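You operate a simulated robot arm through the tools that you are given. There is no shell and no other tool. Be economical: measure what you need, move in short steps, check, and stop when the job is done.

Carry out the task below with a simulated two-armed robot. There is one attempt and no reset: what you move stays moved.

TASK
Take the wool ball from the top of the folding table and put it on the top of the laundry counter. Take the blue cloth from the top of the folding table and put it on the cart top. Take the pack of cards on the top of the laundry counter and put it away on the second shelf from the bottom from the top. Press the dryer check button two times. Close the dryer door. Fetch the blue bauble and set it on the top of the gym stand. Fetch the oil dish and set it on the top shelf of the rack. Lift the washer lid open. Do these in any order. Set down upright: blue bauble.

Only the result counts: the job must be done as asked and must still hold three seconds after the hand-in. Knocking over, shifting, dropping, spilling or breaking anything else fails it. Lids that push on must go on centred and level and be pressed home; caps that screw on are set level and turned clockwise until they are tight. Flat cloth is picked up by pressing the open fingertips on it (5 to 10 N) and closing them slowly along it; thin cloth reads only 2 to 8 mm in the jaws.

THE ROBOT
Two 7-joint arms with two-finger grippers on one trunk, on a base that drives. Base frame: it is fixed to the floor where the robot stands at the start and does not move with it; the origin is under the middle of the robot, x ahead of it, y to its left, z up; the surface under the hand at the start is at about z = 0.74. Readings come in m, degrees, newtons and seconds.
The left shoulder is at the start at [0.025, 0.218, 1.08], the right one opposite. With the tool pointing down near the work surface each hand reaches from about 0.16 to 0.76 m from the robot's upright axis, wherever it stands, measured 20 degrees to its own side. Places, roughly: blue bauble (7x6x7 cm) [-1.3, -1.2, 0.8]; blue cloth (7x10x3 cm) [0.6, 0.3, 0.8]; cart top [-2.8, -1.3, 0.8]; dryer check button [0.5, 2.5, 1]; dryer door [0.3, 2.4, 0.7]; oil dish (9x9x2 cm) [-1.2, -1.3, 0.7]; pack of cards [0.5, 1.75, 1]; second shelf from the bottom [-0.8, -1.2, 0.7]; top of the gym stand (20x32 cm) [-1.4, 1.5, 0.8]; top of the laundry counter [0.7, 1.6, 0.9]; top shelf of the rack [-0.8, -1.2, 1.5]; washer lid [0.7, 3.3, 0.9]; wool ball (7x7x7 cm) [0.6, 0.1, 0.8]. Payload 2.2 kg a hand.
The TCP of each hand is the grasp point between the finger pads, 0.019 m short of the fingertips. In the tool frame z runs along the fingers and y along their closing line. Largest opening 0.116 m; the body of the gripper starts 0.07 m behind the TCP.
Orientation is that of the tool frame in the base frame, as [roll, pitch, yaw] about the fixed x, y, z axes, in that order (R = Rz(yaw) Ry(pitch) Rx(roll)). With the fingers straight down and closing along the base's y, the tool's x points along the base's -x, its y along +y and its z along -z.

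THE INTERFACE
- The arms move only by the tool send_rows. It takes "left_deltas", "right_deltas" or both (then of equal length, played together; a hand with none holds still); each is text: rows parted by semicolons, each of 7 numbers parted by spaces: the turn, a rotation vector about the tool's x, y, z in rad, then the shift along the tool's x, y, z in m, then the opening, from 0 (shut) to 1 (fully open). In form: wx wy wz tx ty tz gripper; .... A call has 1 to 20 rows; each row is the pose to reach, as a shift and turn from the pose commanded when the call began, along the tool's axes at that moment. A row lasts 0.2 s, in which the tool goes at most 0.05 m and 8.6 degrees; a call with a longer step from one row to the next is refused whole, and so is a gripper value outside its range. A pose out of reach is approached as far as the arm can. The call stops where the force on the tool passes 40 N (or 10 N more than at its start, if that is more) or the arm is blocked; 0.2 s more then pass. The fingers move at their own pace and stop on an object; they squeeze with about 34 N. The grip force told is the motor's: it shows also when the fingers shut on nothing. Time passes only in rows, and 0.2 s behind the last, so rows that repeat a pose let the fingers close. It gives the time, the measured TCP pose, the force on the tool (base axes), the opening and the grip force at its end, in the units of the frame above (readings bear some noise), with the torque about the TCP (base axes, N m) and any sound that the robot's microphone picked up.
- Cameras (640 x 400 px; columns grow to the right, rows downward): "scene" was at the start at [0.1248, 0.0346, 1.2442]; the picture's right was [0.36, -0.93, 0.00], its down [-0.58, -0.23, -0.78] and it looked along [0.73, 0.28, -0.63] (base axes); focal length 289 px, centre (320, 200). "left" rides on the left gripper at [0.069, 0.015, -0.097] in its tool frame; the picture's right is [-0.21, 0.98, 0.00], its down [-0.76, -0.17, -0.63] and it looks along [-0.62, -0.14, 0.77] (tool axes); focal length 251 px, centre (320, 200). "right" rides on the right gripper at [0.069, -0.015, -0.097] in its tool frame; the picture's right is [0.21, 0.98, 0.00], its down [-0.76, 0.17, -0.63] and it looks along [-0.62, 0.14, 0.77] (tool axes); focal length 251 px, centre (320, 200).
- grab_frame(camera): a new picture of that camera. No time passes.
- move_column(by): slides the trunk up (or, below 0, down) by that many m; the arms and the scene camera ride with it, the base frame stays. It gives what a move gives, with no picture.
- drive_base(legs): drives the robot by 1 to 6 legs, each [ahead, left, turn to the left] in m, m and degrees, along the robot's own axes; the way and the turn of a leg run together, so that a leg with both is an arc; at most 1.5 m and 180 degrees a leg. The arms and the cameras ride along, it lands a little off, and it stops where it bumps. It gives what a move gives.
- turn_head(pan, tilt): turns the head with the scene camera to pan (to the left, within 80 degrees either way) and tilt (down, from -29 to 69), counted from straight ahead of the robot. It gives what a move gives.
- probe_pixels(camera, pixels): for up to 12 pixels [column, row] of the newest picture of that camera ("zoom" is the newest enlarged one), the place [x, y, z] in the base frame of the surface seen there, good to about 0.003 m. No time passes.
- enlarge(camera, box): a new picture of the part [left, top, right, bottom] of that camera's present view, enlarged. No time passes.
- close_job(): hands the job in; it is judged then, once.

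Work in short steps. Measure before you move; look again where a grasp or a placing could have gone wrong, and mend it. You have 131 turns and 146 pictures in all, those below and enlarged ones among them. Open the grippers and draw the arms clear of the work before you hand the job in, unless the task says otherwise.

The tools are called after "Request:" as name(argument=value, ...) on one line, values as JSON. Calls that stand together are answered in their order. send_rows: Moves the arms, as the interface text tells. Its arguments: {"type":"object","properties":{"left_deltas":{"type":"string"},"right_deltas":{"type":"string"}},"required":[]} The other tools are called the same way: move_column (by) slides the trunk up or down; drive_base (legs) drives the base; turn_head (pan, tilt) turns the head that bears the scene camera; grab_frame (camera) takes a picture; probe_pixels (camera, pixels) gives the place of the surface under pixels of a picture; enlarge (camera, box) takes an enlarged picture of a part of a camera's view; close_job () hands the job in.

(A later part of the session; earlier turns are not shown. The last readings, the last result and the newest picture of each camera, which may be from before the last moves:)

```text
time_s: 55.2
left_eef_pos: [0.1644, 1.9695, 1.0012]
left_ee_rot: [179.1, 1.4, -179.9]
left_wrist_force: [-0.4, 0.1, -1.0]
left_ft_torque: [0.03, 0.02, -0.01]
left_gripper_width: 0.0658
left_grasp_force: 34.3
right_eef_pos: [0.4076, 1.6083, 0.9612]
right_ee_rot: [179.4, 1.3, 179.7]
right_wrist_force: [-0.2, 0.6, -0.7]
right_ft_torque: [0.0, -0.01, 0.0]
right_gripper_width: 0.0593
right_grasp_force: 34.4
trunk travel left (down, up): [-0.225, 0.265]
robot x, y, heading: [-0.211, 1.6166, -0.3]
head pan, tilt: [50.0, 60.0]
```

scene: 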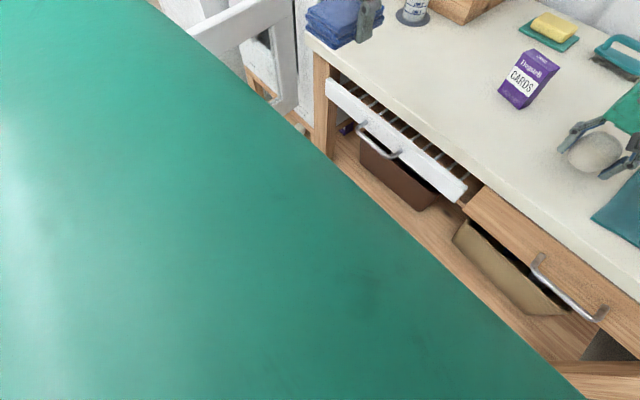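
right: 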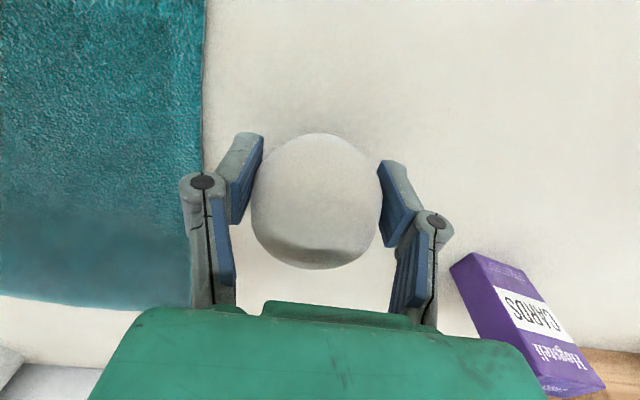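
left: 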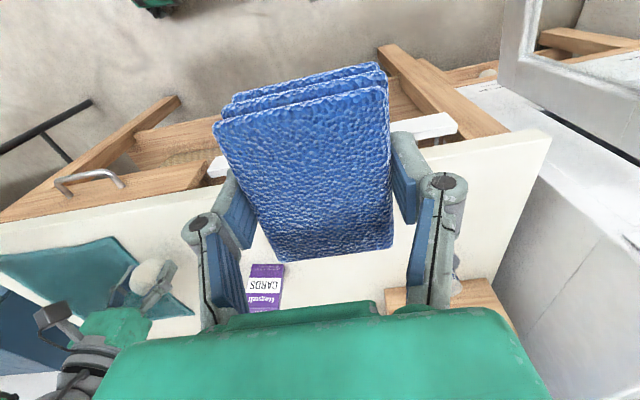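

Settled. I drive the 0.1 m back and wait 4 s before placing.

Request:
drive_base(legs=[[0.1, 0, 0]])

Request:
turn_head(pan=10, tilt=35)

Request:
send_rows(right_deltas="0 0 0 0 0 0 0.2; 0 0 0 0 0 0 0.2; 0 0 0 0 0 0 0.2; 0 0 0 0 0 0 0.2; 0 0 0 0 0 0 0.2; 0 0 0 0 0 0 0.2; 0 0 0 0 0 0 0.2; 0 0 0 0 0 0 0.2; 0 0 0 0 0 0 0.2; 0 0 0 0 0 0 0.2; 0 0 0 0 0 0 0.2; 0 0 0 0 0 0 0.2; 0 0 0 0 0 0 0.2; 0 0 0 0 0 0 0.2; 0 0 0 0 0 0 0.2; 0 0 0 0 0 0 0.2; 0 0 0 0 0 0 0.2; 0 0 0 0 0 0 0.2; 0 0 0 0 0 0 0.2; 0 0 0 0 0 0 0.2")

Request:
send_rows(right_deltas="0 0 0 0 0.012 0 0.2; 0 0 0 0 0.012 0.01 0.2; 0 0 0 0 0.012 0.018 0.2; 0 0 0 0 0.012 0.022 0.2; 0 0 0 0 0.012 0.022 0.2")

```text
time_s: 56.4
left_eef_pos: [0.2643, 1.9709, 1.001]
left_ee_rot: [179.1, 1.4, -179.9]
left_wrist_force: [-0.1, 0.2, -0.9]
left_ft_torque: [0.03, 0.02, -0.01]
left_gripper_width: 0.0659
left_grasp_force: 34.4
right_eef_pos: [0.5099, 1.6069, 0.9607]
right_ee_rot: [179.4, 1.3, 179.6]
right_wrist_force: [-0.6, -0.9, -0.2]
right_ft_torque: [-0.03, 0.04, -0.01]
right_gripper_width: 0.0593
right_grasp_force: 34.1
trunk travel left (down, up): [-0.225, 0.265]
robot x, y, heading: [-0.1088, 1.6174, -0.3]
head pan, tilt: [50.0, 60.0]
```

```text
time_s: 57.4
left_eef_pos: [0.2611, 1.9698, 1.0023]
left_ee_rot: [179.0, 1.6, -179.9]
left_wrist_force: [0.0, 0.0, -0.5]
left_ft_torque: [0.02, 0.03, 0.06]
left_gripper_width: 0.0659
left_grasp_force: 34.0
right_eef_pos: [0.506, 1.6082, 0.9627]
right_ee_rot: [179.5, 1.5, 179.6]
right_wrist_force: [0.7, 0.9, -0.4]
right_ft_torque: [0.03, 0.02, -0.02]
right_gripper_width: 0.0591
right_grasp_force: 33.5
trunk travel left (down, up): [-0.225, 0.265]
robot x, y, heading: [-0.1097, 1.6152, -0.3]
head pan, tilt: [10.0, 35.0]
```

```text
time_s: 61.6
left_eef_pos: [0.261, 1.9701, 1.0029]
left_ee_rot: [179.1, 1.7, -179.9]
left_wrist_force: [0.2, 0.9, -0.7]
left_ft_torque: [0.0, 0.0, -0.03]
left_gripper_width: 0.0658
left_grasp_force: 33.5
right_eef_pos: [0.505, 1.6066, 0.963]
right_ee_rot: [179.4, 1.4, 179.7]
right_wrist_force: [-0.4, 0.1, 0.3]
right_ft_torque: [0.0, 0.01, -0.02]
right_gripper_width: 0.0593
right_grasp_force: 33.8
trunk travel left (down, up): [-0.225, 0.265]
robot x, y, heading: [-0.1117, 1.612, -0.3]
head pan, tilt: [10.0, 35.0]
```

```text
time_s: 62.8
left_eef_pos: [0.2613, 1.9697, 1.0012]
left_ee_rot: [179.1, 1.6, -179.8]
left_wrist_force: [0.1, 0.1, 0.3]
left_ft_torque: [0.01, -0.01, -0.01]
left_gripper_width: 0.066
left_grasp_force: 33.3
right_eef_pos: [0.5069, 1.6198, 0.941]
right_ee_rot: [179.6, 1.5, 179.6]
right_wrist_force: [0.8, 0.2, -1.0]
right_ft_torque: [-0.01, 0.03, 0.0]
right_gripper_width: 0.0591
right_grasp_force: 33.7
trunk travel left (down, up): [-0.225, 0.265]
robot x, y, heading: [-0.1099, 1.6165, -0.3]
head pan, tilt: [10.0, 35.0]
```

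Stable now. I lower in 2 mm steps until contact shows.

Request:
send_rows(right_deltas="0 0 0 0 0 0.002 0.2; 0 0 0 0 0 0.004 0.2; 0 0 0 0 0 0.006 0.2; 0 0 0 0 0 0.006 0.2")

Request:
grab_frame(camera="scene")

Request:
enlarge(camera="scene", box=[260, 150, 460, 275])

```text
time_s: 63.8
left_eef_pos: [0.2609, 1.9698, 1.0033]
left_ee_rot: [179.0, 1.6, -179.9]
left_wrist_force: [0.5, 0.0, -0.2]
left_ft_torque: [-0.04, 0.01, -0.02]
left_gripper_width: 0.0657
left_grasp_force: 34.4
right_eef_pos: [0.5064, 1.6199, 0.9353]
right_ee_rot: [179.6, 1.5, 179.5]
right_wrist_force: [0.2, 0.0, -1.2]
right_ft_torque: [-0.02, 0.03, 0.01]
right_gripper_width: 0.0593
right_grasp_force: 34.2
trunk travel left (down, up): [-0.225, 0.265]
robot x, y, heading: [-0.1103, 1.6139, -0.0]
head pan, tilt: [10.0, 35.0]
```

```text
124 pictures are left
```

scene: 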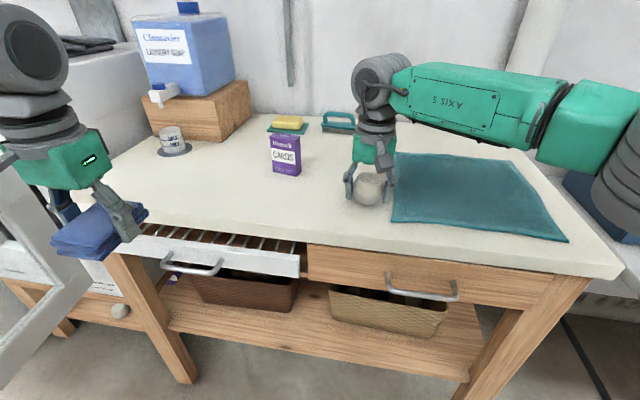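

```text
3.20 times, centred on (360, 212) of scene
```

zoom: 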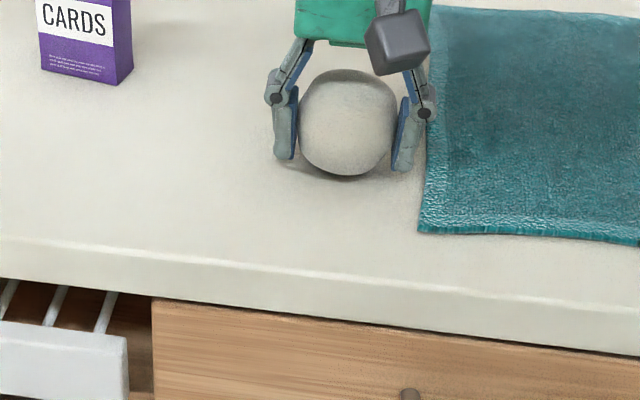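

The ball sits at the counter surface. I lower 2 mm more and open slowly, then lift straight up.

Request:
send_rows(right_deltas="0 0 0 0 0 0.002 0.2; 0 0 0 0 0 0.002 0.5; 0 0 0 0 0 0.002 0.6; 0 0 0 0 0 0.002 0.75; 0 0 0 0 0 0.002 0.8; 0 0 0 0 0 0.002 0.8; 0 0 0 0 0 -0.02 0.8; 0 0 0 0 0 -0.05 0.8; 0 0 0 0 0 -0.09 0.8; 0 0 0 0 0 -0.13 0.8; 0 0 0 0 0 -0.13 0.8")

Request:
grab_frame(camera="right")

```text
time_s: 66.2
left_eef_pos: [0.2619, 1.969, 1.0015]
left_ee_rot: [179.1, 1.5, -179.9]
left_wrist_force: [0.0, 0.8, 0.0]
left_ft_torque: [-0.01, 0.01, 0.02]
left_gripper_width: 0.066
left_grasp_force: 34.2
right_eef_pos: [0.5053, 1.6206, 1.064]
right_ee_rot: [179.4, 1.4, 179.6]
right_wrist_force: [0.0, -0.1, -0.6]
right_ft_torque: [0.03, 0.0, 0.02]
right_gripper_width: 0.0927
right_grasp_force: 0.1
trunk travel left (down, up): [-0.225, 0.265]
robot x, y, heading: [-0.109, 1.613, 0.1]
head pan, tilt: [10.0, 35.0]
```

```text
122 pictures are left
```

right: 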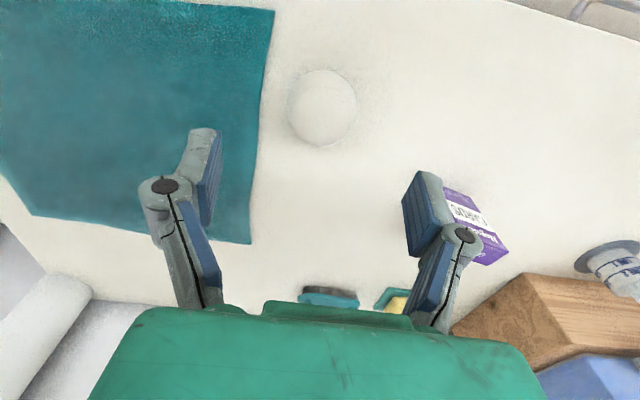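

Ball rests on the counter at (322,105). I retract the right hand, back off 0.4 m, and go left to view the dryer.

Request:
send_rows(right_deltas="0 0 0 0.04 -0.01 -0.01 0.5; 0 0 0 0.08 -0.02 -0.02 0.3; 0 0 0 0.12 -0.03 -0.03 0.2; 0 0 0 0.15 -0.04 -0.03 0.2")

Request:
drive_base(legs=[[-0.5, 0, 0], [0, 0.6, 0]])

Request:
turn_head(pan=15, tilt=25)

Request:
grab_frame(camera="scene")

```text
time_s: 67.2
left_eef_pos: [0.2609, 1.9689, 1.0022]
left_ee_rot: [179.2, 1.7, -179.8]
left_wrist_force: [0.0, 0.1, -0.9]
left_ft_torque: [0.02, -0.01, -0.06]
left_gripper_width: 0.0655
left_grasp_force: 34.3
right_eef_pos: [0.3496, 1.5801, 1.092]
right_ee_rot: [179.4, 1.4, 179.6]
right_wrist_force: [0.9, 0.8, 0.3]
right_ft_torque: [0.02, 0.01, -0.01]
right_gripper_width: 0.023
right_grasp_force: 0.0
trunk travel left (down, up): [-0.225, 0.265]
robot x, y, heading: [-0.1135, 1.6172, 0.1]
head pan, tilt: [10.0, 35.0]
```

```text
time_s: 73.2
left_eef_pos: [-0.2419, 2.5722, 1.0024]
left_ee_rot: [179.1, 1.6, -179.6]
left_wrist_force: [0.4, -0.1, -0.5]
left_ft_torque: [-0.05, 0.01, 0.01]
left_gripper_width: 0.066
left_grasp_force: 33.8
right_eef_pos: [-0.1514, 2.1818, 1.0906]
right_ee_rot: [179.5, 1.4, 179.9]
right_wrist_force: [0.3, 0.6, -1.1]
right_ft_torque: [0.03, -0.01, 0.0]
right_gripper_width: 0.0232
right_grasp_force: 0.0
trunk travel left (down, up): [-0.225, 0.265]
robot x, y, heading: [-0.6107, 2.215, 0.2]
head pan, tilt: [10.0, 35.0]
```

```text
time_s: 73.9
left_eef_pos: [-0.2453, 2.5726, 1.0038]
left_ee_rot: [179.0, 1.7, -179.6]
left_wrist_force: [0.5, -0.5, -0.1]
left_ft_torque: [-0.01, 0.01, 0.02]
left_gripper_width: 0.0657
left_grasp_force: 33.4
right_eef_pos: [-0.1536, 2.1828, 1.0919]
right_ee_rot: [179.5, 1.6, -180.0]
right_wrist_force: [0.6, -0.2, 0.0]
right_ft_torque: [-0.01, 0.0, -0.01]
right_gripper_width: 0.0233
right_grasp_force: 0.2
trunk travel left (down, up): [-0.225, 0.265]
robot x, y, heading: [-0.6118, 2.2136, 0.4]
head pan, tilt: [15.0, 25.0]
```

```text
121 pictures are left
```

scene: 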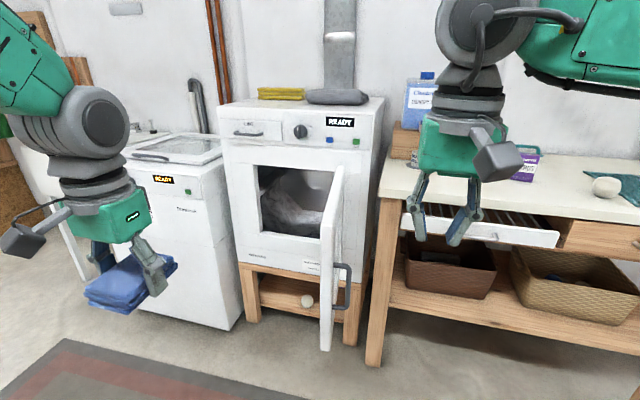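

The dryer door stands open; there are blue (330,140) and green (357,140) buttons. I enlarge the panel and probe the door.

Request:
enlarge(camera="scene", box=[220, 90, 396, 200])

Request:
probe_pixels(camera="scene", pixels=[[330, 140], [357, 140], [322, 335], [330, 250], [342, 180], [350, 290], [338, 265], [355, 200], [270, 200], [240, 220], [345, 240], [332, 135]])

```text
3.64 times, centred on (308, 145) of scene
```

zoom: 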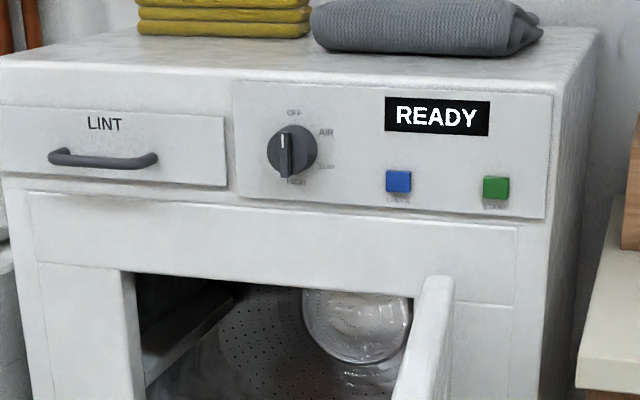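

```text
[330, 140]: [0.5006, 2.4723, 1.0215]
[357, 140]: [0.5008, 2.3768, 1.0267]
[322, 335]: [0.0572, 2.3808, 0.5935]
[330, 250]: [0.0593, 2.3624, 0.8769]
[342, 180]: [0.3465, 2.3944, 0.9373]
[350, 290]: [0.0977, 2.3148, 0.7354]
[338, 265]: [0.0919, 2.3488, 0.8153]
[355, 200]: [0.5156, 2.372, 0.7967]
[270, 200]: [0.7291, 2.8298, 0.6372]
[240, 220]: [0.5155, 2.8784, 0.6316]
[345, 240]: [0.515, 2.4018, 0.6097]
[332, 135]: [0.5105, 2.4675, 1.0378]
```

The blue button (label CHECK) is at (0.500, 2.473, 1.022); the door stands 90° open from hinge near (0.515, 2.38) to tip x≈0.055, handle on its −y side. I turn the right hand to point horizontally 45° left: first yaw.

Request:
send_rows(right_deltas="0 0 -0.13 -0.02 -0.03 0.01 0.1; 0 0 -0.26 -0.04 -0.06 0.02 0; 0 0 -0.39 -0.06 -0.09 0.03 0; 0 0 -0.52 -0.08 -0.12 0.04 0; 0 0 -0.65 -0.1 -0.15 0.05 0; 0 0 -0.785 -0.1 -0.17 0.05 0")

Request:
send_rows(right_deltas="0 -0.14 0 0 0 0 0; 0 -0.28 0 0 0 0 0; 0 -0.42 0 0 0 0 0; 0 -0.56 0 0 0 0 0; 0 -0.7 0 0 0 0 0; 0 -0.84 0 0 0 0 0; 0 -0.98 0 0 0 0 0; 0 -1.12 0 0 0 0 0; 0 -1.26 0 0 0 0 0; 0 -1.4 0 0 0 0 0; 0 -1.54 0 0 0 0 0; 0 -1.571 0 0 0 0 0")

Request:
grab_frame(camera="scene")

```text
time_s: 75.3
left_eef_pos: [-0.2458, 2.5685, 1.0049]
left_ee_rot: [178.9, 1.7, -179.6]
left_wrist_force: [0.5, -0.4, 1.3]
left_ft_torque: [0.0, -0.02, -0.01]
left_gripper_width: 0.066
left_grasp_force: 34.1
right_eef_pos: [-0.0546, 2.009, 1.0444]
right_ee_rot: [-179.5, 1.7, -134.9]
right_wrist_force: [0.2, 0.1, -0.4]
right_ft_torque: [0.04, -0.02, -0.02]
right_gripper_width: 0.0
right_grasp_force: 28.4
trunk travel left (down, up): [-0.225, 0.265]
robot x, y, heading: [-0.6112, 2.214, 0.4]
head pan, tilt: [15.0, 25.0]
```

```text
time_s: 77.9
left_eef_pos: [-0.2465, 2.5685, 1.0041]
left_ee_rot: [178.8, 1.7, -179.5]
left_wrist_force: [-0.4, -0.3, -0.3]
left_ft_torque: [-0.03, -0.02, 0.01]
left_gripper_width: 0.0659
left_grasp_force: 34.0
right_eef_pos: [-0.0535, 2.01, 1.0433]
right_ee_rot: [-20.2, 88.1, 24.8]
right_wrist_force: [-0.1, -0.1, 0.6]
right_ft_torque: [-0.02, 0.02, 0.03]
right_gripper_width: 0.0
right_grasp_force: 28.4
trunk travel left (down, up): [-0.225, 0.265]
robot x, y, heading: [-0.6102, 2.2182, 0.4]
head pan, tilt: [15.0, 25.0]
```

```text
119 pictures are left
```

scene: 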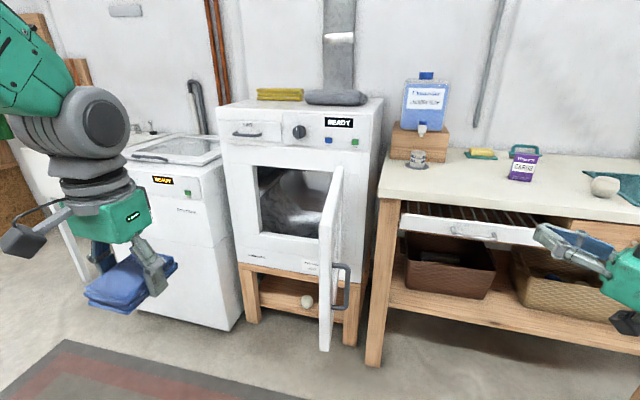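

Hand points correctly. I drive left 0.25 and ahead 0.2, keeping the hand on the −y side of the door.

Request:
drive_base(legs=[[0, 0.24, 0], [0.2, 0, 0]])

Request:
turn_head(pan=-5, tilt=35)

Request:
grab_frame(camera="scene")

```text
time_s: 80.8
left_eef_pos: [-0.0467, 2.8164, 1.0031]
left_ee_rot: [179.2, 1.6, -179.6]
left_wrist_force: [0.3, 0.5, 0.4]
left_ft_torque: [-0.04, 0.03, 0.0]
left_gripper_width: 0.0659
left_grasp_force: 34.1
right_eef_pos: [0.1444, 2.2574, 1.0418]
right_ee_rot: [-27.7, 88.4, 17.3]
right_wrist_force: [0.7, 1.0, 0.5]
right_ft_torque: [-0.01, 0.01, 0.01]
right_gripper_width: 0.0
right_grasp_force: 28.4
trunk travel left (down, up): [-0.225, 0.265]
robot x, y, heading: [-0.4158, 2.461, 0.1]
head pan, tilt: [15.0, 25.0]
```

```text
time_s: 81.7
left_eef_pos: [-0.05, 2.8197, 1.0024]
left_ee_rot: [179.4, 1.8, -179.5]
left_wrist_force: [1.1, 0.5, -1.0]
left_ft_torque: [-0.01, -0.03, 0.03]
left_gripper_width: 0.0658
left_grasp_force: 34.0
right_eef_pos: [0.1419, 2.2613, 1.0451]
right_ee_rot: [-32.5, 88.2, 12.4]
right_wrist_force: [0.2, 0.0, 0.3]
right_ft_torque: [-0.02, -0.01, -0.02]
right_gripper_width: 0.0
right_grasp_force: 28.3
trunk travel left (down, up): [-0.225, 0.265]
robot x, y, heading: [-0.4149, 2.4598, 0.0]
head pan, tilt: [-5.0, 35.0]
```

```text
118 pictures are left
```

scene: 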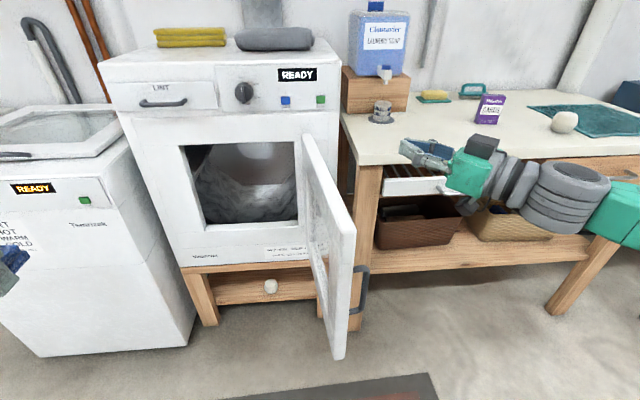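

The hand is right of the door. I lower to z≈0.89 and sweep the fingertip along the door's arc to about 45°.

Request:
send_rows(right_deltas="0 0 0 0.04 0 0 0; 0 0 0 0.08 0 0 0; 0 0 0 0.12 0 0 0; 0 0 0 0.155 0 0 0; 0 0 0 0.155 0.027 0.027 0; 0 0 0 0.155 0.054 0.054 0; 0 0 0 0.155 0.08 0.08 0; 0 0 0 0.155 0.101 0.105 0; 0 0 0 0.155 0.122 0.131 0; 0 0 0 0.155 0.134 0.158 0; 0 0 0 0.155 0.146 0.186 0; 0 0 0 0.155 0.157 0.2135 0; 0 0 0 0.155 0.161 0.243 0; 0 0 0 0.155 0.163 0.273 0; 0 0 0 0.155 0.165 0.304 0")

Request:
grab_frame(camera="scene")

```text
time_s: 84.9
left_eef_pos: [-0.0484, 2.8181, 1.0013]
left_ee_rot: [179.4, 1.9, -179.6]
left_wrist_force: [0.5, -0.2, -0.3]
left_ft_torque: [0.0, 0.0, -0.01]
left_gripper_width: 0.0659
left_grasp_force: 34.0
right_eef_pos: [0.2438, 2.594, 0.8926]
right_ee_rot: [-34.5, 88.3, 10.3]
right_wrist_force: [0.5, 0.7, -0.1]
right_ft_torque: [-0.02, -0.02, -0.02]
right_gripper_width: 0.0
right_grasp_force: 28.7
trunk travel left (down, up): [-0.225, 0.265]
robot x, y, heading: [-0.4167, 2.4615, 0.1]
head pan, tilt: [-5.0, 35.0]
```

```text
117 pictures are left
```

scene: 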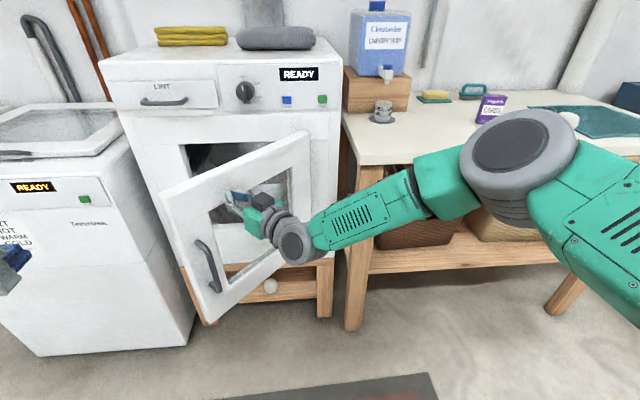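

The door is half closed. I drive the base ahead and left with the hand held to push it further to about 75°.

Request:
drive_base(legs=[[0.071, 0.046, 0], [0.08, 0.03, 0]])

Request:
grab_frame(camera="scene")

```text
time_s: 86.7
left_eef_pos: [0.1023, 2.8686, 1.0074]
left_ee_rot: [178.0, 1.6, 180.0]
left_wrist_force: [0.1, -0.5, -0.2]
left_ft_torque: [0.1, 0.01, 0.01]
left_gripper_width: 0.0657
left_grasp_force: 34.0
right_eef_pos: [0.3963, 2.6417, 0.8951]
right_ee_rot: [-1.5, 87.8, 43.0]
right_wrist_force: [0.8, -0.8, -0.3]
right_ft_torque: [0.0, -0.07, 0.18]
right_gripper_width: 0.0
right_grasp_force: 28.6
trunk travel left (down, up): [-0.225, 0.265]
robot x, y, heading: [-0.2653, 2.5263, 0.1]
head pan, tilt: [-5.0, 35.0]
```

```text
116 pictures are left
```

scene: 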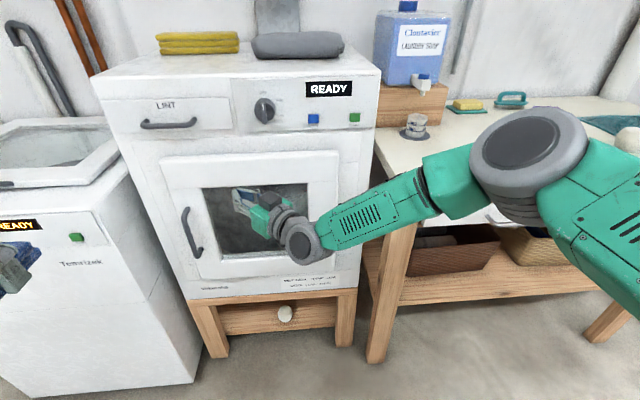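

The door looks nearly shut; I push +x gently until force builds.

Request:
send_rows(right_deltas="0 0 0 0 -0.01 0.01 0; 0 0 0 0 -0.02 0.02 0; 0 0 0 0 -0.028 0.028 0; 0 0 0 0 -0.036 0.036 0; 0 0 0 0 -0.043 0.043 0; 0 0 0 0 -0.05 0.05 0; 0 0 0 0 -0.056 0.056 0; 0 0 0 0 -0.062 0.062 0")

Request:
grab_frame(camera="scene")

Request:
probe_pixels(camera="scene", pixels=[[180, 170], [180, 270], [330, 165], [150, 170], [345, 200], [325, 250], [315, 119], [355, 118], [190, 215]])

```text
time_s: 88.3
left_eef_pos: [0.0956, 2.8538, 1.0081]
left_ee_rot: [177.1, 0.7, 180.0]
left_wrist_force: [0.2, -1.2, -0.2]
left_ft_torque: [0.06, 0.03, 0.03]
left_gripper_width: 0.0658
left_grasp_force: 34.1
right_eef_pos: [0.4612, 2.6438, 0.8964]
right_ee_rot: [16.0, 87.6, 62.4]
right_wrist_force: [-13.3, 7.4, -1.4]
right_ft_torque: [0.07, 0.22, 0.53]
right_gripper_width: 0.0001
right_grasp_force: 28.8
trunk travel left (down, up): [-0.225, 0.265]
robot x, y, heading: [-0.2688, 2.53, 0.1]
head pan, tilt: [-5.0, 35.0]
stopped in row 8 (right hand): the force on the tool passed its limit at 53 N (the readings are from after the stop); the commanded pose is now the measured one
```

```text
115 pictures are left
```

scene: 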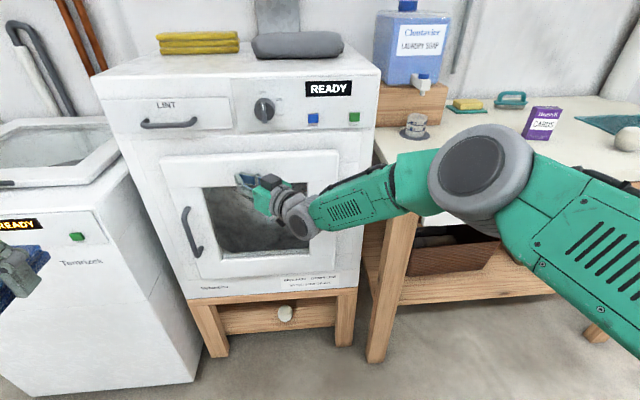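

```text
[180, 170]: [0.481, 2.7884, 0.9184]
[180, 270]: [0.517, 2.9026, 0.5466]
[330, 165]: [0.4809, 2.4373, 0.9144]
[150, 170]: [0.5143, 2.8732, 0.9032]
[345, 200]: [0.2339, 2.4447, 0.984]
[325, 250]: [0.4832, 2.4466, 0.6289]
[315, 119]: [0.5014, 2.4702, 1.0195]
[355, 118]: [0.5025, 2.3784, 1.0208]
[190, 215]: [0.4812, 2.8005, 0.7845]
```

The door face is flush at x≈0.481 across its width, so it's shut. I back away and bring the fingertip in front of the blue button, pointing straight +x.

Request:
send_rows(right_deltas="0 0 0 0 0 -0.03 0; 0 0 0 0 0 -0.06 0; 0.1 0 0 -0.02 -0.015 -0.08 0; 0.22 0 0 -0.045 -0.03 -0.1 0; 0.35 0 0 -0.07 -0.045 -0.115 0; 0.48 0 0 -0.09 -0.06 -0.13 0; 0.61 0 0 -0.11 -0.08 -0.14 0; 0.74 0 0 -0.124 -0.094 -0.152 0; 0.785 0 0 -0.124 -0.094 -0.152 0; 0.785 0 0 -0.124 -0.094 -0.152 0; 0.785 0 0 -0.124 -0.094 -0.152 0; 0.785 0 0 -0.124 -0.094 -0.152 0; 0.785 0 0 -0.124 -0.094 -0.152 0; 0.785 0 0 -0.124 -0.094 -0.152 0")

Request:
grab_frame(camera="scene")

Request:
grab_frame(camera="right")

```text
time_s: 91.3
left_eef_pos: [0.0931, 2.8764, 1.002]
left_ee_rot: [178.3, 0.8, -179.8]
left_wrist_force: [1.3, 1.0, -0.3]
left_ft_torque: [-0.03, 0.01, 0.03]
left_gripper_width: 0.0658
left_grasp_force: 34.4
right_eef_pos: [0.4238, 2.4848, 1.014]
right_ee_rot: [39.8, 88.0, 40.9]
right_wrist_force: [0.0, 0.5, -1.0]
right_ft_torque: [0.0, 0.02, -0.09]
right_gripper_width: 0.0
right_grasp_force: 28.9
trunk travel left (down, up): [-0.225, 0.265]
robot x, y, heading: [-0.2662, 2.5336, 0.2]
head pan, tilt: [-5.0, 35.0]
```

```text
114 pictures are left
```

scene: 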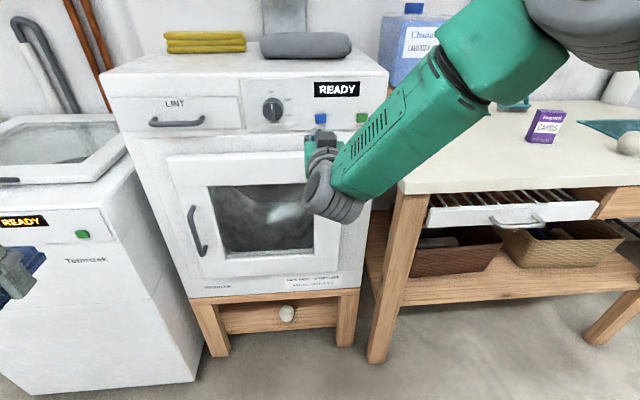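

```text
113 pictures are left
```

right: 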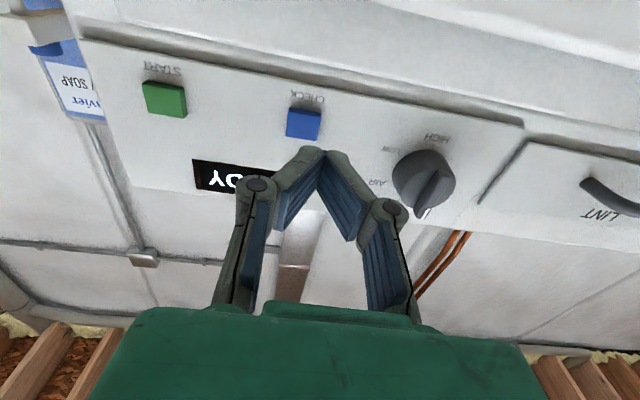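

Label CHECK confirmed above the blue button. I let the sway settle 3 s, then correct the aim.

Request:
send_rows(right_deltas="0 0 0 0 0 0 0; 0 0 0 0 0 0 0; 0 0 0 0 0 0 0; 0 0 0 0 0 0 0; 0 0 0 0 0 0 0; 0 0 0 0 0 0 0; 0 0 0 0 0 0 0; 0 0 0 0 0 0 0; 0 0 0 0 0 0 0; 0 0 0 0 0 0 0; 0 0 0 0 0 0 0; 0 0 0 0 0 0 0; 0 0 0 0 0 0 0; 0 0 0 0 0 0 0; 0 0 0 0 0 0 0")

Request:
send_rows(right_deltas="0 0 0 0 0 0 0; 0 0 0 0 0 0 0")

Request:
grab_frame(camera="right")

Request:
probe_pixels(camera="right", pixels=[[303, 122], [320, 152]])

```text
time_s: 94.5
left_eef_pos: [0.093, 2.87, 1.0041]
left_ee_rot: [177.9, 0.8, -179.8]
left_wrist_force: [0.1, 0.5, -0.4]
left_ft_torque: [0.01, -0.02, -0.01]
left_gripper_width: 0.0661
left_grasp_force: 34.1
right_eef_pos: [0.4224, 2.4776, 1.0146]
right_ee_rot: [45.6, 87.8, 46.7]
right_wrist_force: [0.3, 0.5, -0.1]
right_ft_torque: [0.02, -0.01, 0.0]
right_gripper_width: 0.0003
right_grasp_force: 28.6
trunk travel left (down, up): [-0.225, 0.265]
robot x, y, heading: [-0.2646, 2.5312, 0.2]
head pan, tilt: [-5.0, 35.0]
```

```text
time_s: 95.2
left_eef_pos: [0.095, 2.8689, 1.0037]
left_ee_rot: [177.9, 0.8, -179.8]
left_wrist_force: [-0.3, 0.1, -0.7]
left_ft_torque: [0.03, 0.0, 0.0]
left_gripper_width: 0.0659
left_grasp_force: 33.9
right_eef_pos: [0.4238, 2.4774, 1.015]
right_ee_rot: [45.5, 88.0, 46.5]
right_wrist_force: [-0.6, 0.7, 1.2]
right_ft_torque: [-0.02, 0.0, 0.0]
right_gripper_width: 0.0002
right_grasp_force: 28.5
trunk travel left (down, up): [-0.225, 0.265]
robot x, y, heading: [-0.2651, 2.5312, -0.1]
head pan, tilt: [-5.0, 35.0]
```

```text
112 pictures are left
```

right: 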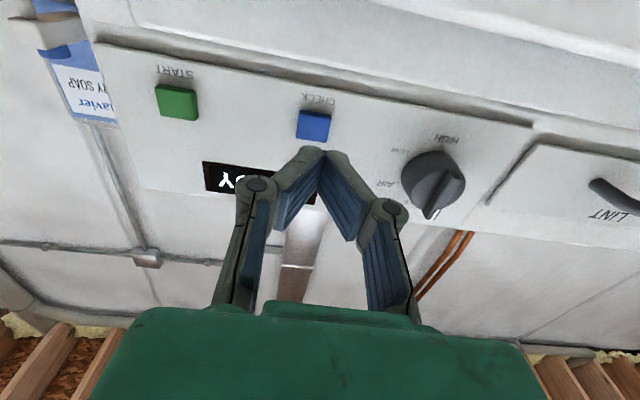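

```text
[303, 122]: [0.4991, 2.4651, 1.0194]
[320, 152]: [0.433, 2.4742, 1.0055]
```

Button face is at about (0.499, 2.469, 1.0195), tip now at (0.443, 2.477, 1.014). I shift and press once.

Request:
send_rows(right_deltas="0 0 0 -0.007 -0.008 0.02 0; 0 0 0 -0.007 -0.008 0.04 0; 0 0 0 -0.007 -0.008 0.05 0; 0 0 0 -0.007 -0.008 0.056 0; 0 0 0 -0.007 -0.008 0.06 0; 0 0 0 -0.007 -0.008 0.063 0; 0 0 0 -0.007 -0.008 0.066 0")

Request:
grab_frame(camera="right")

```text
time_s: 96.8
left_eef_pos: [0.0943, 2.8687, 1.0041]
left_ee_rot: [177.9, 0.9, -179.8]
left_wrist_force: [-0.1, 0.4, -1.2]
left_ft_torque: [-0.02, -0.02, -0.01]
left_gripper_width: 0.0658
left_grasp_force: 33.8
right_eef_pos: [0.4879, 2.4712, 1.025]
right_ee_rot: [45.5, 87.8, 46.6]
right_wrist_force: [-8.3, -0.7, 0.6]
right_ft_torque: [0.01, 0.05, -0.02]
right_gripper_width: 0.0059
right_grasp_force: 29.2
trunk travel left (down, up): [-0.225, 0.265]
robot x, y, heading: [-0.2668, 2.5311, -0.0]
head pan, tilt: [-5.0, 35.0]
heard: click
```

```text
111 pictures are left
```

right: 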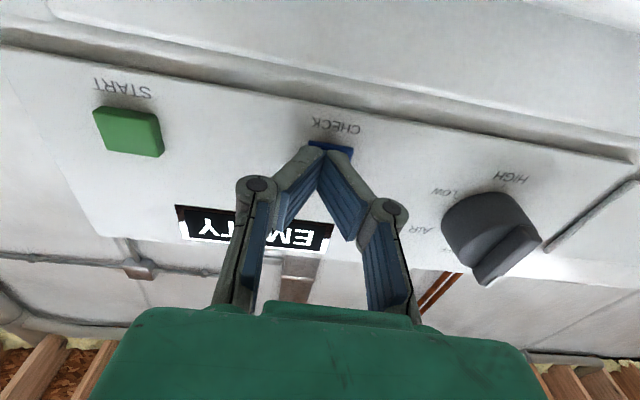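

Click heard, display changed. I back out fully, then press a second time.

Request:
send_rows(right_deltas="0 0 0 0 0 -0.015 0; 0 0 0 0 0 -0.035 0; 0 0 0 0 0 -0.035 0; 0 0 0 0 0 -0.035 0; 0 0 0 0 0 -0.035 0")

Request:
send_rows(right_deltas="0 0 0 0.002 0 0.02 0; 0 0 0 0.002 0 0.025 0; 0 0 0 0.002 0 0.029 0; 0 0 0 0.002 0 0.032 0; 0 0 0 0.002 0 0.035 0")

Request:
send_rows(right_deltas="0 0 0 0 0 -0.02 0; 0 0 0 0 0 -0.05 0; 0 0 0 0 0 -0.08 0; 0 0 0 0 0 -0.11 0; 0 0 0 0 0 -0.14 0")

Request:
grab_frame(camera="scene")

```text
time_s: 98.0
left_eef_pos: [0.0951, 2.8688, 1.004]
left_ee_rot: [178.0, 0.7, -179.8]
left_wrist_force: [-0.1, 0.5, -0.6]
left_ft_torque: [0.01, 0.01, 0.01]
left_gripper_width: 0.0657
left_grasp_force: 34.0
right_eef_pos: [0.4527, 2.47, 1.0254]
right_ee_rot: [45.7, 87.9, 46.7]
right_wrist_force: [-0.4, -0.1, 0.2]
right_ft_torque: [0.03, 0.0, -0.03]
right_gripper_width: 0.0002
right_grasp_force: 28.9
trunk travel left (down, up): [-0.225, 0.265]
robot x, y, heading: [-0.2652, 2.5325, 0.1]
head pan, tilt: [-5.0, 35.0]
```

```text
time_s: 99.2
left_eef_pos: [0.0942, 2.868, 1.005]
left_ee_rot: [177.9, 0.9, -179.8]
left_wrist_force: [-0.5, 0.9, -0.7]
left_ft_torque: [0.0, 0.01, 0.02]
left_gripper_width: 0.0659
left_grasp_force: 34.3
right_eef_pos: [0.4867, 2.4708, 1.0217]
right_ee_rot: [46.6, 87.9, 47.7]
right_wrist_force: [-7.0, -0.5, -2.1]
right_ft_torque: [-0.01, 0.07, -0.06]
right_gripper_width: 0.0061
right_grasp_force: 28.3
trunk travel left (down, up): [-0.225, 0.265]
robot x, y, heading: [-0.2659, 2.5297, -0.1]
head pan, tilt: [-5.0, 35.0]
heard: click
```

```text
time_s: 100.3
left_eef_pos: [0.0933, 2.8706, 1.0047]
left_ee_rot: [177.9, 0.9, -179.8]
left_wrist_force: [-0.2, -0.2, -0.9]
left_ft_torque: [0.01, 0.0, -0.02]
left_gripper_width: 0.0661
left_grasp_force: 34.3
right_eef_pos: [0.3486, 2.4714, 1.0195]
right_ee_rot: [44.8, 87.9, 45.7]
right_wrist_force: [0.1, -0.2, 0.0]
right_ft_torque: [-0.01, -0.01, -0.01]
right_gripper_width: 0.0001
right_grasp_force: 28.7
trunk travel left (down, up): [-0.225, 0.265]
robot x, y, heading: [-0.2655, 2.5292, -0.1]
head pan, tilt: [-5.0, 35.0]
```

```text
110 pictures are left
```

scene: 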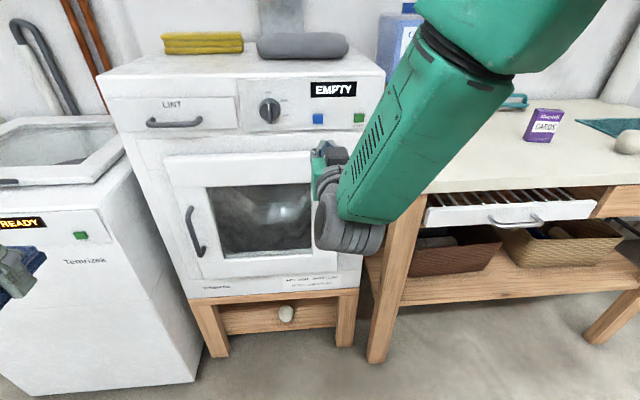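

Two clicks registered, door shut. I back off and go left to the washer.

Request:
drive_base(legs=[[-0.35, 0, 0], [0, 0.65, 0]])

Request:
turn_head(pan=10, tilt=25)

Request:
grab_frame(camera="scene")

```text
time_s: 105.9
left_eef_pos: [-0.2636, 3.5193, 1.007]
left_ee_rot: [177.3, 0.8, -179.5]
left_wrist_force: [0.4, -0.1, -0.1]
left_ft_torque: [0.04, 0.0, 0.01]
left_gripper_width: 0.0659
left_grasp_force: 33.8
right_eef_pos: [-0.007, 3.119, 1.0177]
right_ee_rot: [54.0, 87.5, 55.1]
right_wrist_force: [0.4, -0.5, 0.4]
right_ft_torque: [0.02, 0.01, 0.03]
right_gripper_width: 0.0
right_grasp_force: 28.2
trunk travel left (down, up): [-0.225, 0.265]
robot x, y, heading: [-0.6232, 3.1897, 0.3]
head pan, tilt: [-5.0, 35.0]
```

```text
time_s: 106.7
left_eef_pos: [-0.2659, 3.5196, 1.0024]
left_ee_rot: [177.5, 0.5, -179.7]
left_wrist_force: [-0.4, -1.1, -1.2]
left_ft_torque: [0.01, 0.01, 0.03]
left_gripper_width: 0.0659
left_grasp_force: 33.9
right_eef_pos: [-0.0094, 3.1196, 1.0215]
right_ee_rot: [48.8, 87.6, 49.9]
right_wrist_force: [-0.2, -0.8, 0.6]
right_ft_torque: [-0.02, -0.03, 0.04]
right_gripper_width: 0.0
right_grasp_force: 28.7
trunk travel left (down, up): [-0.225, 0.265]
robot x, y, heading: [-0.6231, 3.1849, 0.2]
head pan, tilt: [10.0, 25.0]
```

```text
109 pictures are left
```

scene: 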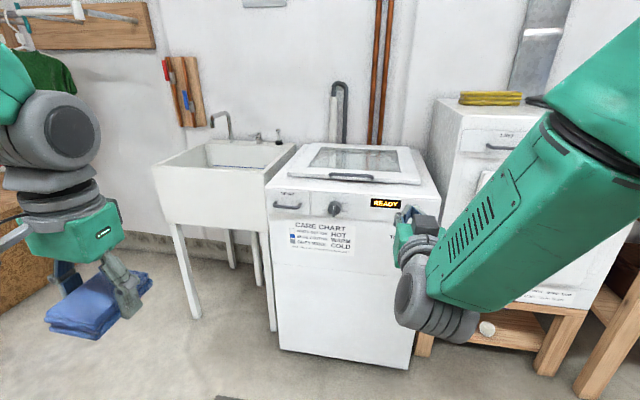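

Request:
enlarge(camera="scene", box=[260, 130, 450, 250])

Request:
probe_pixels(camera="scene", pixels=[[350, 177], [350, 172], [305, 176], [415, 183], [320, 146], [405, 150], [370, 160], [290, 183], [350, 182], [332, 176], [372, 180]])

```text
3.33 times, centred on (355, 190) of scene
```

zoom: 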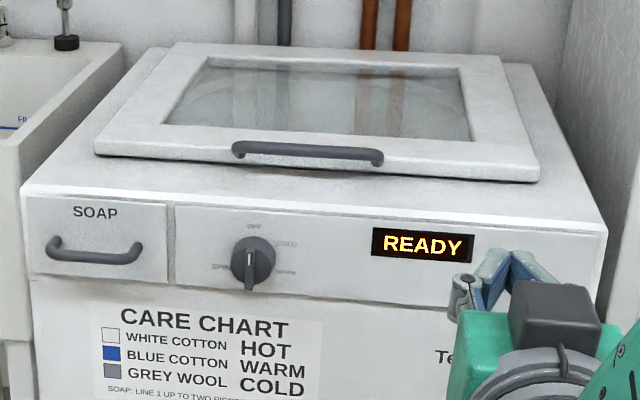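

```text
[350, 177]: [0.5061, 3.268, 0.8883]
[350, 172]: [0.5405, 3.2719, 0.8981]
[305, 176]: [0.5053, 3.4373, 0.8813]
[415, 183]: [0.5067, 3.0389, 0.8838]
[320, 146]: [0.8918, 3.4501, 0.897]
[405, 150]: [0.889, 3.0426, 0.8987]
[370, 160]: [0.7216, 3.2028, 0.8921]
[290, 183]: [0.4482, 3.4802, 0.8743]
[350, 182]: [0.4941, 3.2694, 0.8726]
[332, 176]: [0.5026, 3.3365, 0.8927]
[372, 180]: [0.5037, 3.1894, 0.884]
```

The lid's front edge with handle is at x≈0.505, z≈0.888, y 3.19–3.34; hinge at the back x≈0.92. I turn the right hand back down, then yaw so it closes along x.

Request:
send_rows(right_deltas="0 0.14 0 0 0 0 0; 0 0.28 0 0 0 0 0; 0 0.42 0 0 0 0 0; 0 0.56 0 0 0 0 0; 0 0.7 0 0 0 0 0; 0 0.84 0 0 0 0 0; 0 0.98 0 0 0 0 0; 0 1.12 0 0 0 0 0; 0 1.26 0 0 0 0 0; 0 1.4 0 0 0 0 0; 0 1.54 0 0 0 0 0; 0 1.545 0 0 0 0 0")

Request:
send_rows(right_deltas="0 0 -0.14 0 0 0 0; 0 0 -0.28 0 0 0 0; 0 0 -0.42 0 0 0 0; 0 0 -0.56 0 0 0 0; 0 0 -0.7 0 0 0 0; 0 0 -0.84 0 0 0 0; 0 0 -0.98 0 0 0 0; 0 0 -1.12 0 0 0 0; 0 0 -1.26 0 0 0 0.3; 0 0 -1.4 0 0 0 0.5; 0 0 -1.54 0 0 0 0.6; 0 0 -1.571 0 0 0 0.7")

Request:
drive_base(legs=[[0.35, 0.12, 0]])

Request:
grab_frame(camera="right")

Request:
grab_frame(camera="scene")

```text
time_s: 109.3
left_eef_pos: [-0.2677, 3.5181, 1.0044]
left_ee_rot: [177.4, 0.3, -179.5]
left_wrist_force: [1.0, -0.4, -0.3]
left_ft_torque: [-0.01, -0.03, 0.0]
left_gripper_width: 0.0659
left_grasp_force: 34.1
right_eef_pos: [-0.0087, 3.118, 1.0222]
right_ee_rot: [178.0, 3.0, -178.9]
right_wrist_force: [-0.3, 0.0, 0.0]
right_ft_torque: [0.01, 0.03, 0.0]
right_gripper_width: 0.0001
right_grasp_force: 28.6
right hand out of reach, approached as far as the arm can: row 6
trunk travel left (down, up): [-0.225, 0.265]
robot x, y, heading: [-0.6189, 3.1816, 0.1]
head pan, tilt: [10.0, 25.0]
```

```text
time_s: 111.9
left_eef_pos: [-0.2664, 3.5261, 1.0016]
left_ee_rot: [177.9, 0.5, -179.6]
left_wrist_force: [-0.3, 0.8, -0.9]
left_ft_torque: [-0.04, 0.0, 0.02]
left_gripper_width: 0.0658
left_grasp_force: 33.9
right_eef_pos: [-0.0853, 3.141, 0.9743]
right_ee_rot: [-172.2, 8.0, -119.0]
right_wrist_force: [-0.2, 0.7, 0.0]
right_ft_torque: [-0.02, -0.03, 0.03]
right_gripper_width: 0.0816
right_grasp_force: 0.0
right hand out of reach, approached as far as the arm can: row 6, 7, 8, 9, 10, 11, 12
trunk travel left (down, up): [-0.225, 0.265]
robot x, y, heading: [-0.6232, 3.1872, 0.3]
head pan, tilt: [10.0, 25.0]
```

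```text
time_s: 114.2
left_eef_pos: [0.0793, 3.651, 1.0025]
left_ee_rot: [177.7, 0.4, -179.1]
left_wrist_force: [0.7, 0.5, -0.4]
left_ft_torque: [-0.03, 0.03, -0.01]
left_gripper_width: 0.066
left_grasp_force: 34.1
right_eef_pos: [0.2624, 3.2682, 0.9746]
right_ee_rot: [-172.2, 8.2, -118.6]
right_wrist_force: [0.6, -0.1, -0.2]
right_ft_torque: [0.04, -0.03, -0.02]
right_gripper_width: 0.0814
right_grasp_force: 0.1
trunk travel left (down, up): [-0.225, 0.265]
robot x, y, heading: [-0.2772, 3.3101, 0.9]
head pan, tilt: [10.0, 25.0]
```

```text
107 pictures are left
```

right: 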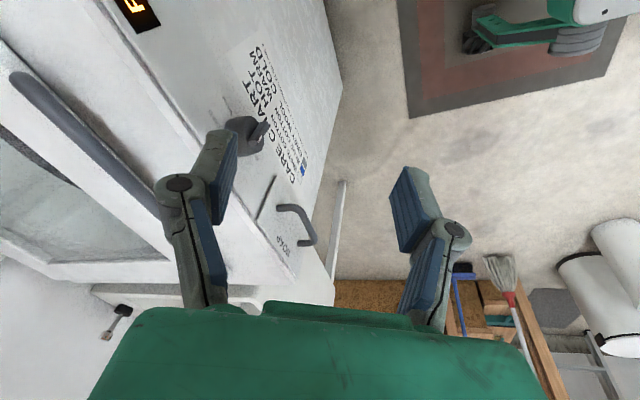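

```text
106 pictures are left
```

scene: 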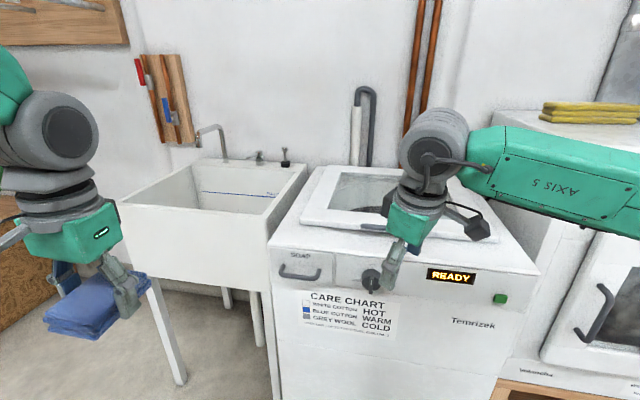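

Yaw −90 isn't reachable (it stopped at −119). I enlarge the handle in the wrist view to see its form.

Request:
enlarge(camera="right", box=[0, 40, 240, 190])

Request:
probe_pixels(camera="right", pixels=[[20, 82], [60, 125], [100, 160], [130, 190], [80, 155], [45, 125], [110, 150], [90, 120], [60, 95], [110, 100]])

```text
2.67 times, centred on (120, 115) of right
```

zoom: 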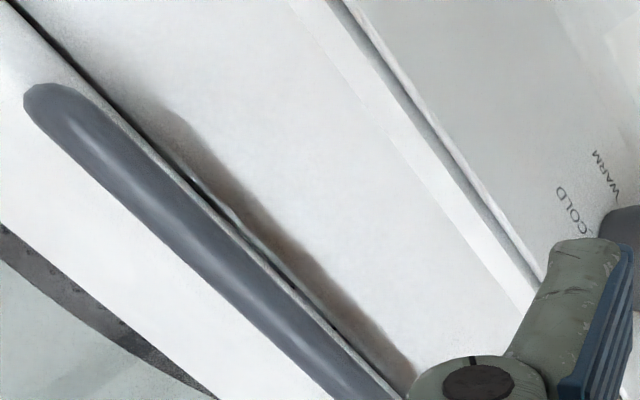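

```text
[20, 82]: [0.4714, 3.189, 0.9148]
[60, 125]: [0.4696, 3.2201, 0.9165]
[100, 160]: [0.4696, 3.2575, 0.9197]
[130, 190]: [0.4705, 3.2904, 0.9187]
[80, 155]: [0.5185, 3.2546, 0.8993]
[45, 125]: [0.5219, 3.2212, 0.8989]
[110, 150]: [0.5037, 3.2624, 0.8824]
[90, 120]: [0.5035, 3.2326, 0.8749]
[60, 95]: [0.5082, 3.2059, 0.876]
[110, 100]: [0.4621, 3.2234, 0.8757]
```

The bar is in front of the lid edge: centre about (0.478, z 0.911), gap below it to the washer top ≈ 27 mm. I undo the yaw and point the hand forward, then roll it 90° so the fingers close vertically around the bar.

Request:
send_rows(right_deltas="0 0 0.14 0 0 0 0.4; 0 0 0.28 0 0 0 0.4; 0 0 0.42 0 0 0 0.4; 0 0 0.56 0 0 0 0.4; 0 0 0.7 0 0 0 0.4; 0 0 0.84 0 0 0 0.4; 0 0 0.98 0 0 0 0.4; 0 0 1.12 0 0 0 0.4; 0 0 1.26 0 0 0 0.4; 0 0 1.4 0 0 0 0.4; 0 0 1.54 0 0 0 0.4; 0 0 1.571 0 0 0 0.4")

Request:
send_rows(right_deltas="0 -0.14 0 0.02 0 0 0.4; 0 -0.28 0 0.04 0 0 0.4; 0 -0.42 0 0.06 0 0 0.4; 0 -0.56 0 0.06 0 0 0.4; 0 -0.7 0 0.06 0 0 0.4; 0 -0.84 0 0.06 0 0 0.4; 0 -0.98 0 0.06 0 0 0.4; 0 -1.12 0 0.06 0 0 0.4; 0 -1.26 0 0.06 0 0 0.4; 0 -1.4 0 0.06 0 0 0.4; 0 -1.54 0 0.06 0 0 0.4; 0 -1.54 0 0.06 0 0 0.4")

Request:
send_rows(right_deltas="0 0 0.14 0 0 0 0.4; 0 0 0.28 0 0 0 0.4; 0 0 0.42 0 0 0 0.4; 0 0 0.56 0 0 0 0.4; 0 0 0.7 0 0 0 0.4; 0 0 0.84 0 0 0 0.4; 0 0 0.98 0 0 0 0.4; 0 0 1.12 0 0 0 0.4; 0 0 1.26 0 0 0 0.4; 0 0 1.4 0 0 0 0.4; 0 0 1.54 0 0 0 0.4; 0 0 1.571 0 0 0 0.4")

Request:
grab_frame(camera="scene")

```text
time_s: 116.8
left_eef_pos: [0.0751, 3.6516, 1.0003]
left_ee_rot: [177.8, -0.1, -179.2]
left_wrist_force: [-0.2, -0.1, -0.2]
left_ft_torque: [-0.02, -0.01, 0.0]
left_gripper_width: 0.0658
left_grasp_force: 34.2
right_eef_pos: [0.2598, 3.2697, 0.9764]
right_ee_rot: [171.7, 7.9, 150.2]
right_wrist_force: [0.1, -0.4, -0.3]
right_ft_torque: [0.0, 0.01, -0.02]
right_gripper_width: 0.0464
right_grasp_force: 0.2
trunk travel left (down, up): [-0.225, 0.265]
robot x, y, heading: [-0.278, 3.308, 0.8]
head pan, tilt: [10.0, 25.0]
```

```text
time_s: 119.4
left_eef_pos: [0.0753, 3.6514, 1.0001]
left_ee_rot: [177.8, 0.0, -179.1]
left_wrist_force: [-0.4, -0.6, -0.6]
left_ft_torque: [-0.02, -0.01, -0.05]
left_gripper_width: 0.0661
left_grasp_force: 33.9
right_eef_pos: [0.22, 3.2851, 0.9735]
right_ee_rot: [55.7, 79.8, 25.8]
right_wrist_force: [0.6, 0.1, 0.0]
right_ft_torque: [-0.02, 0.02, 0.02]
right_gripper_width: 0.0463
right_grasp_force: 0.1
right hand out of reach, approached as far as the arm can: row 11, 12
trunk travel left (down, up): [-0.225, 0.265]
robot x, y, heading: [-0.2724, 3.3079, 0.8]
head pan, tilt: [10.0, 25.0]
```

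```text
time_s: 122.0
left_eef_pos: [0.0752, 3.6525, 1.0014]
left_ee_rot: [177.8, 0.1, -179.1]
left_wrist_force: [0.4, -0.1, 1.1]
left_ft_torque: [-0.02, 0.01, -0.02]
left_gripper_width: 0.0659
left_grasp_force: 33.7
right_eef_pos: [0.2213, 3.2862, 0.9752]
right_ee_rot: [84.2, -8.6, 60.6]
right_wrist_force: [-0.2, 0.5, 0.3]
right_ft_torque: [-0.02, 0.01, -0.02]
right_gripper_width: 0.0462
right_grasp_force: 0.1
trunk travel left (down, up): [-0.225, 0.265]
robot x, y, heading: [-0.2724, 3.3102, 0.8]
head pan, tilt: [10.0, 25.0]
```

```text
104 pictures are left
```

scene: 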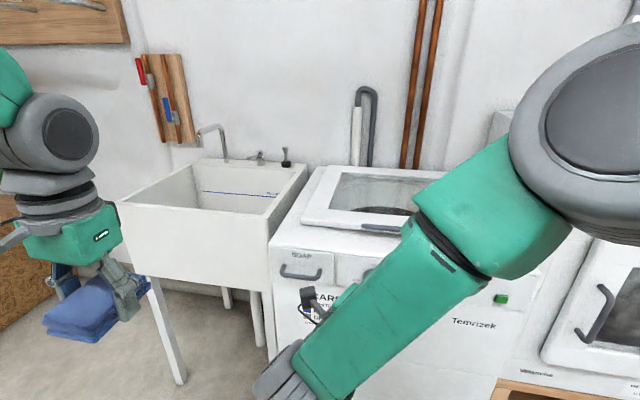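

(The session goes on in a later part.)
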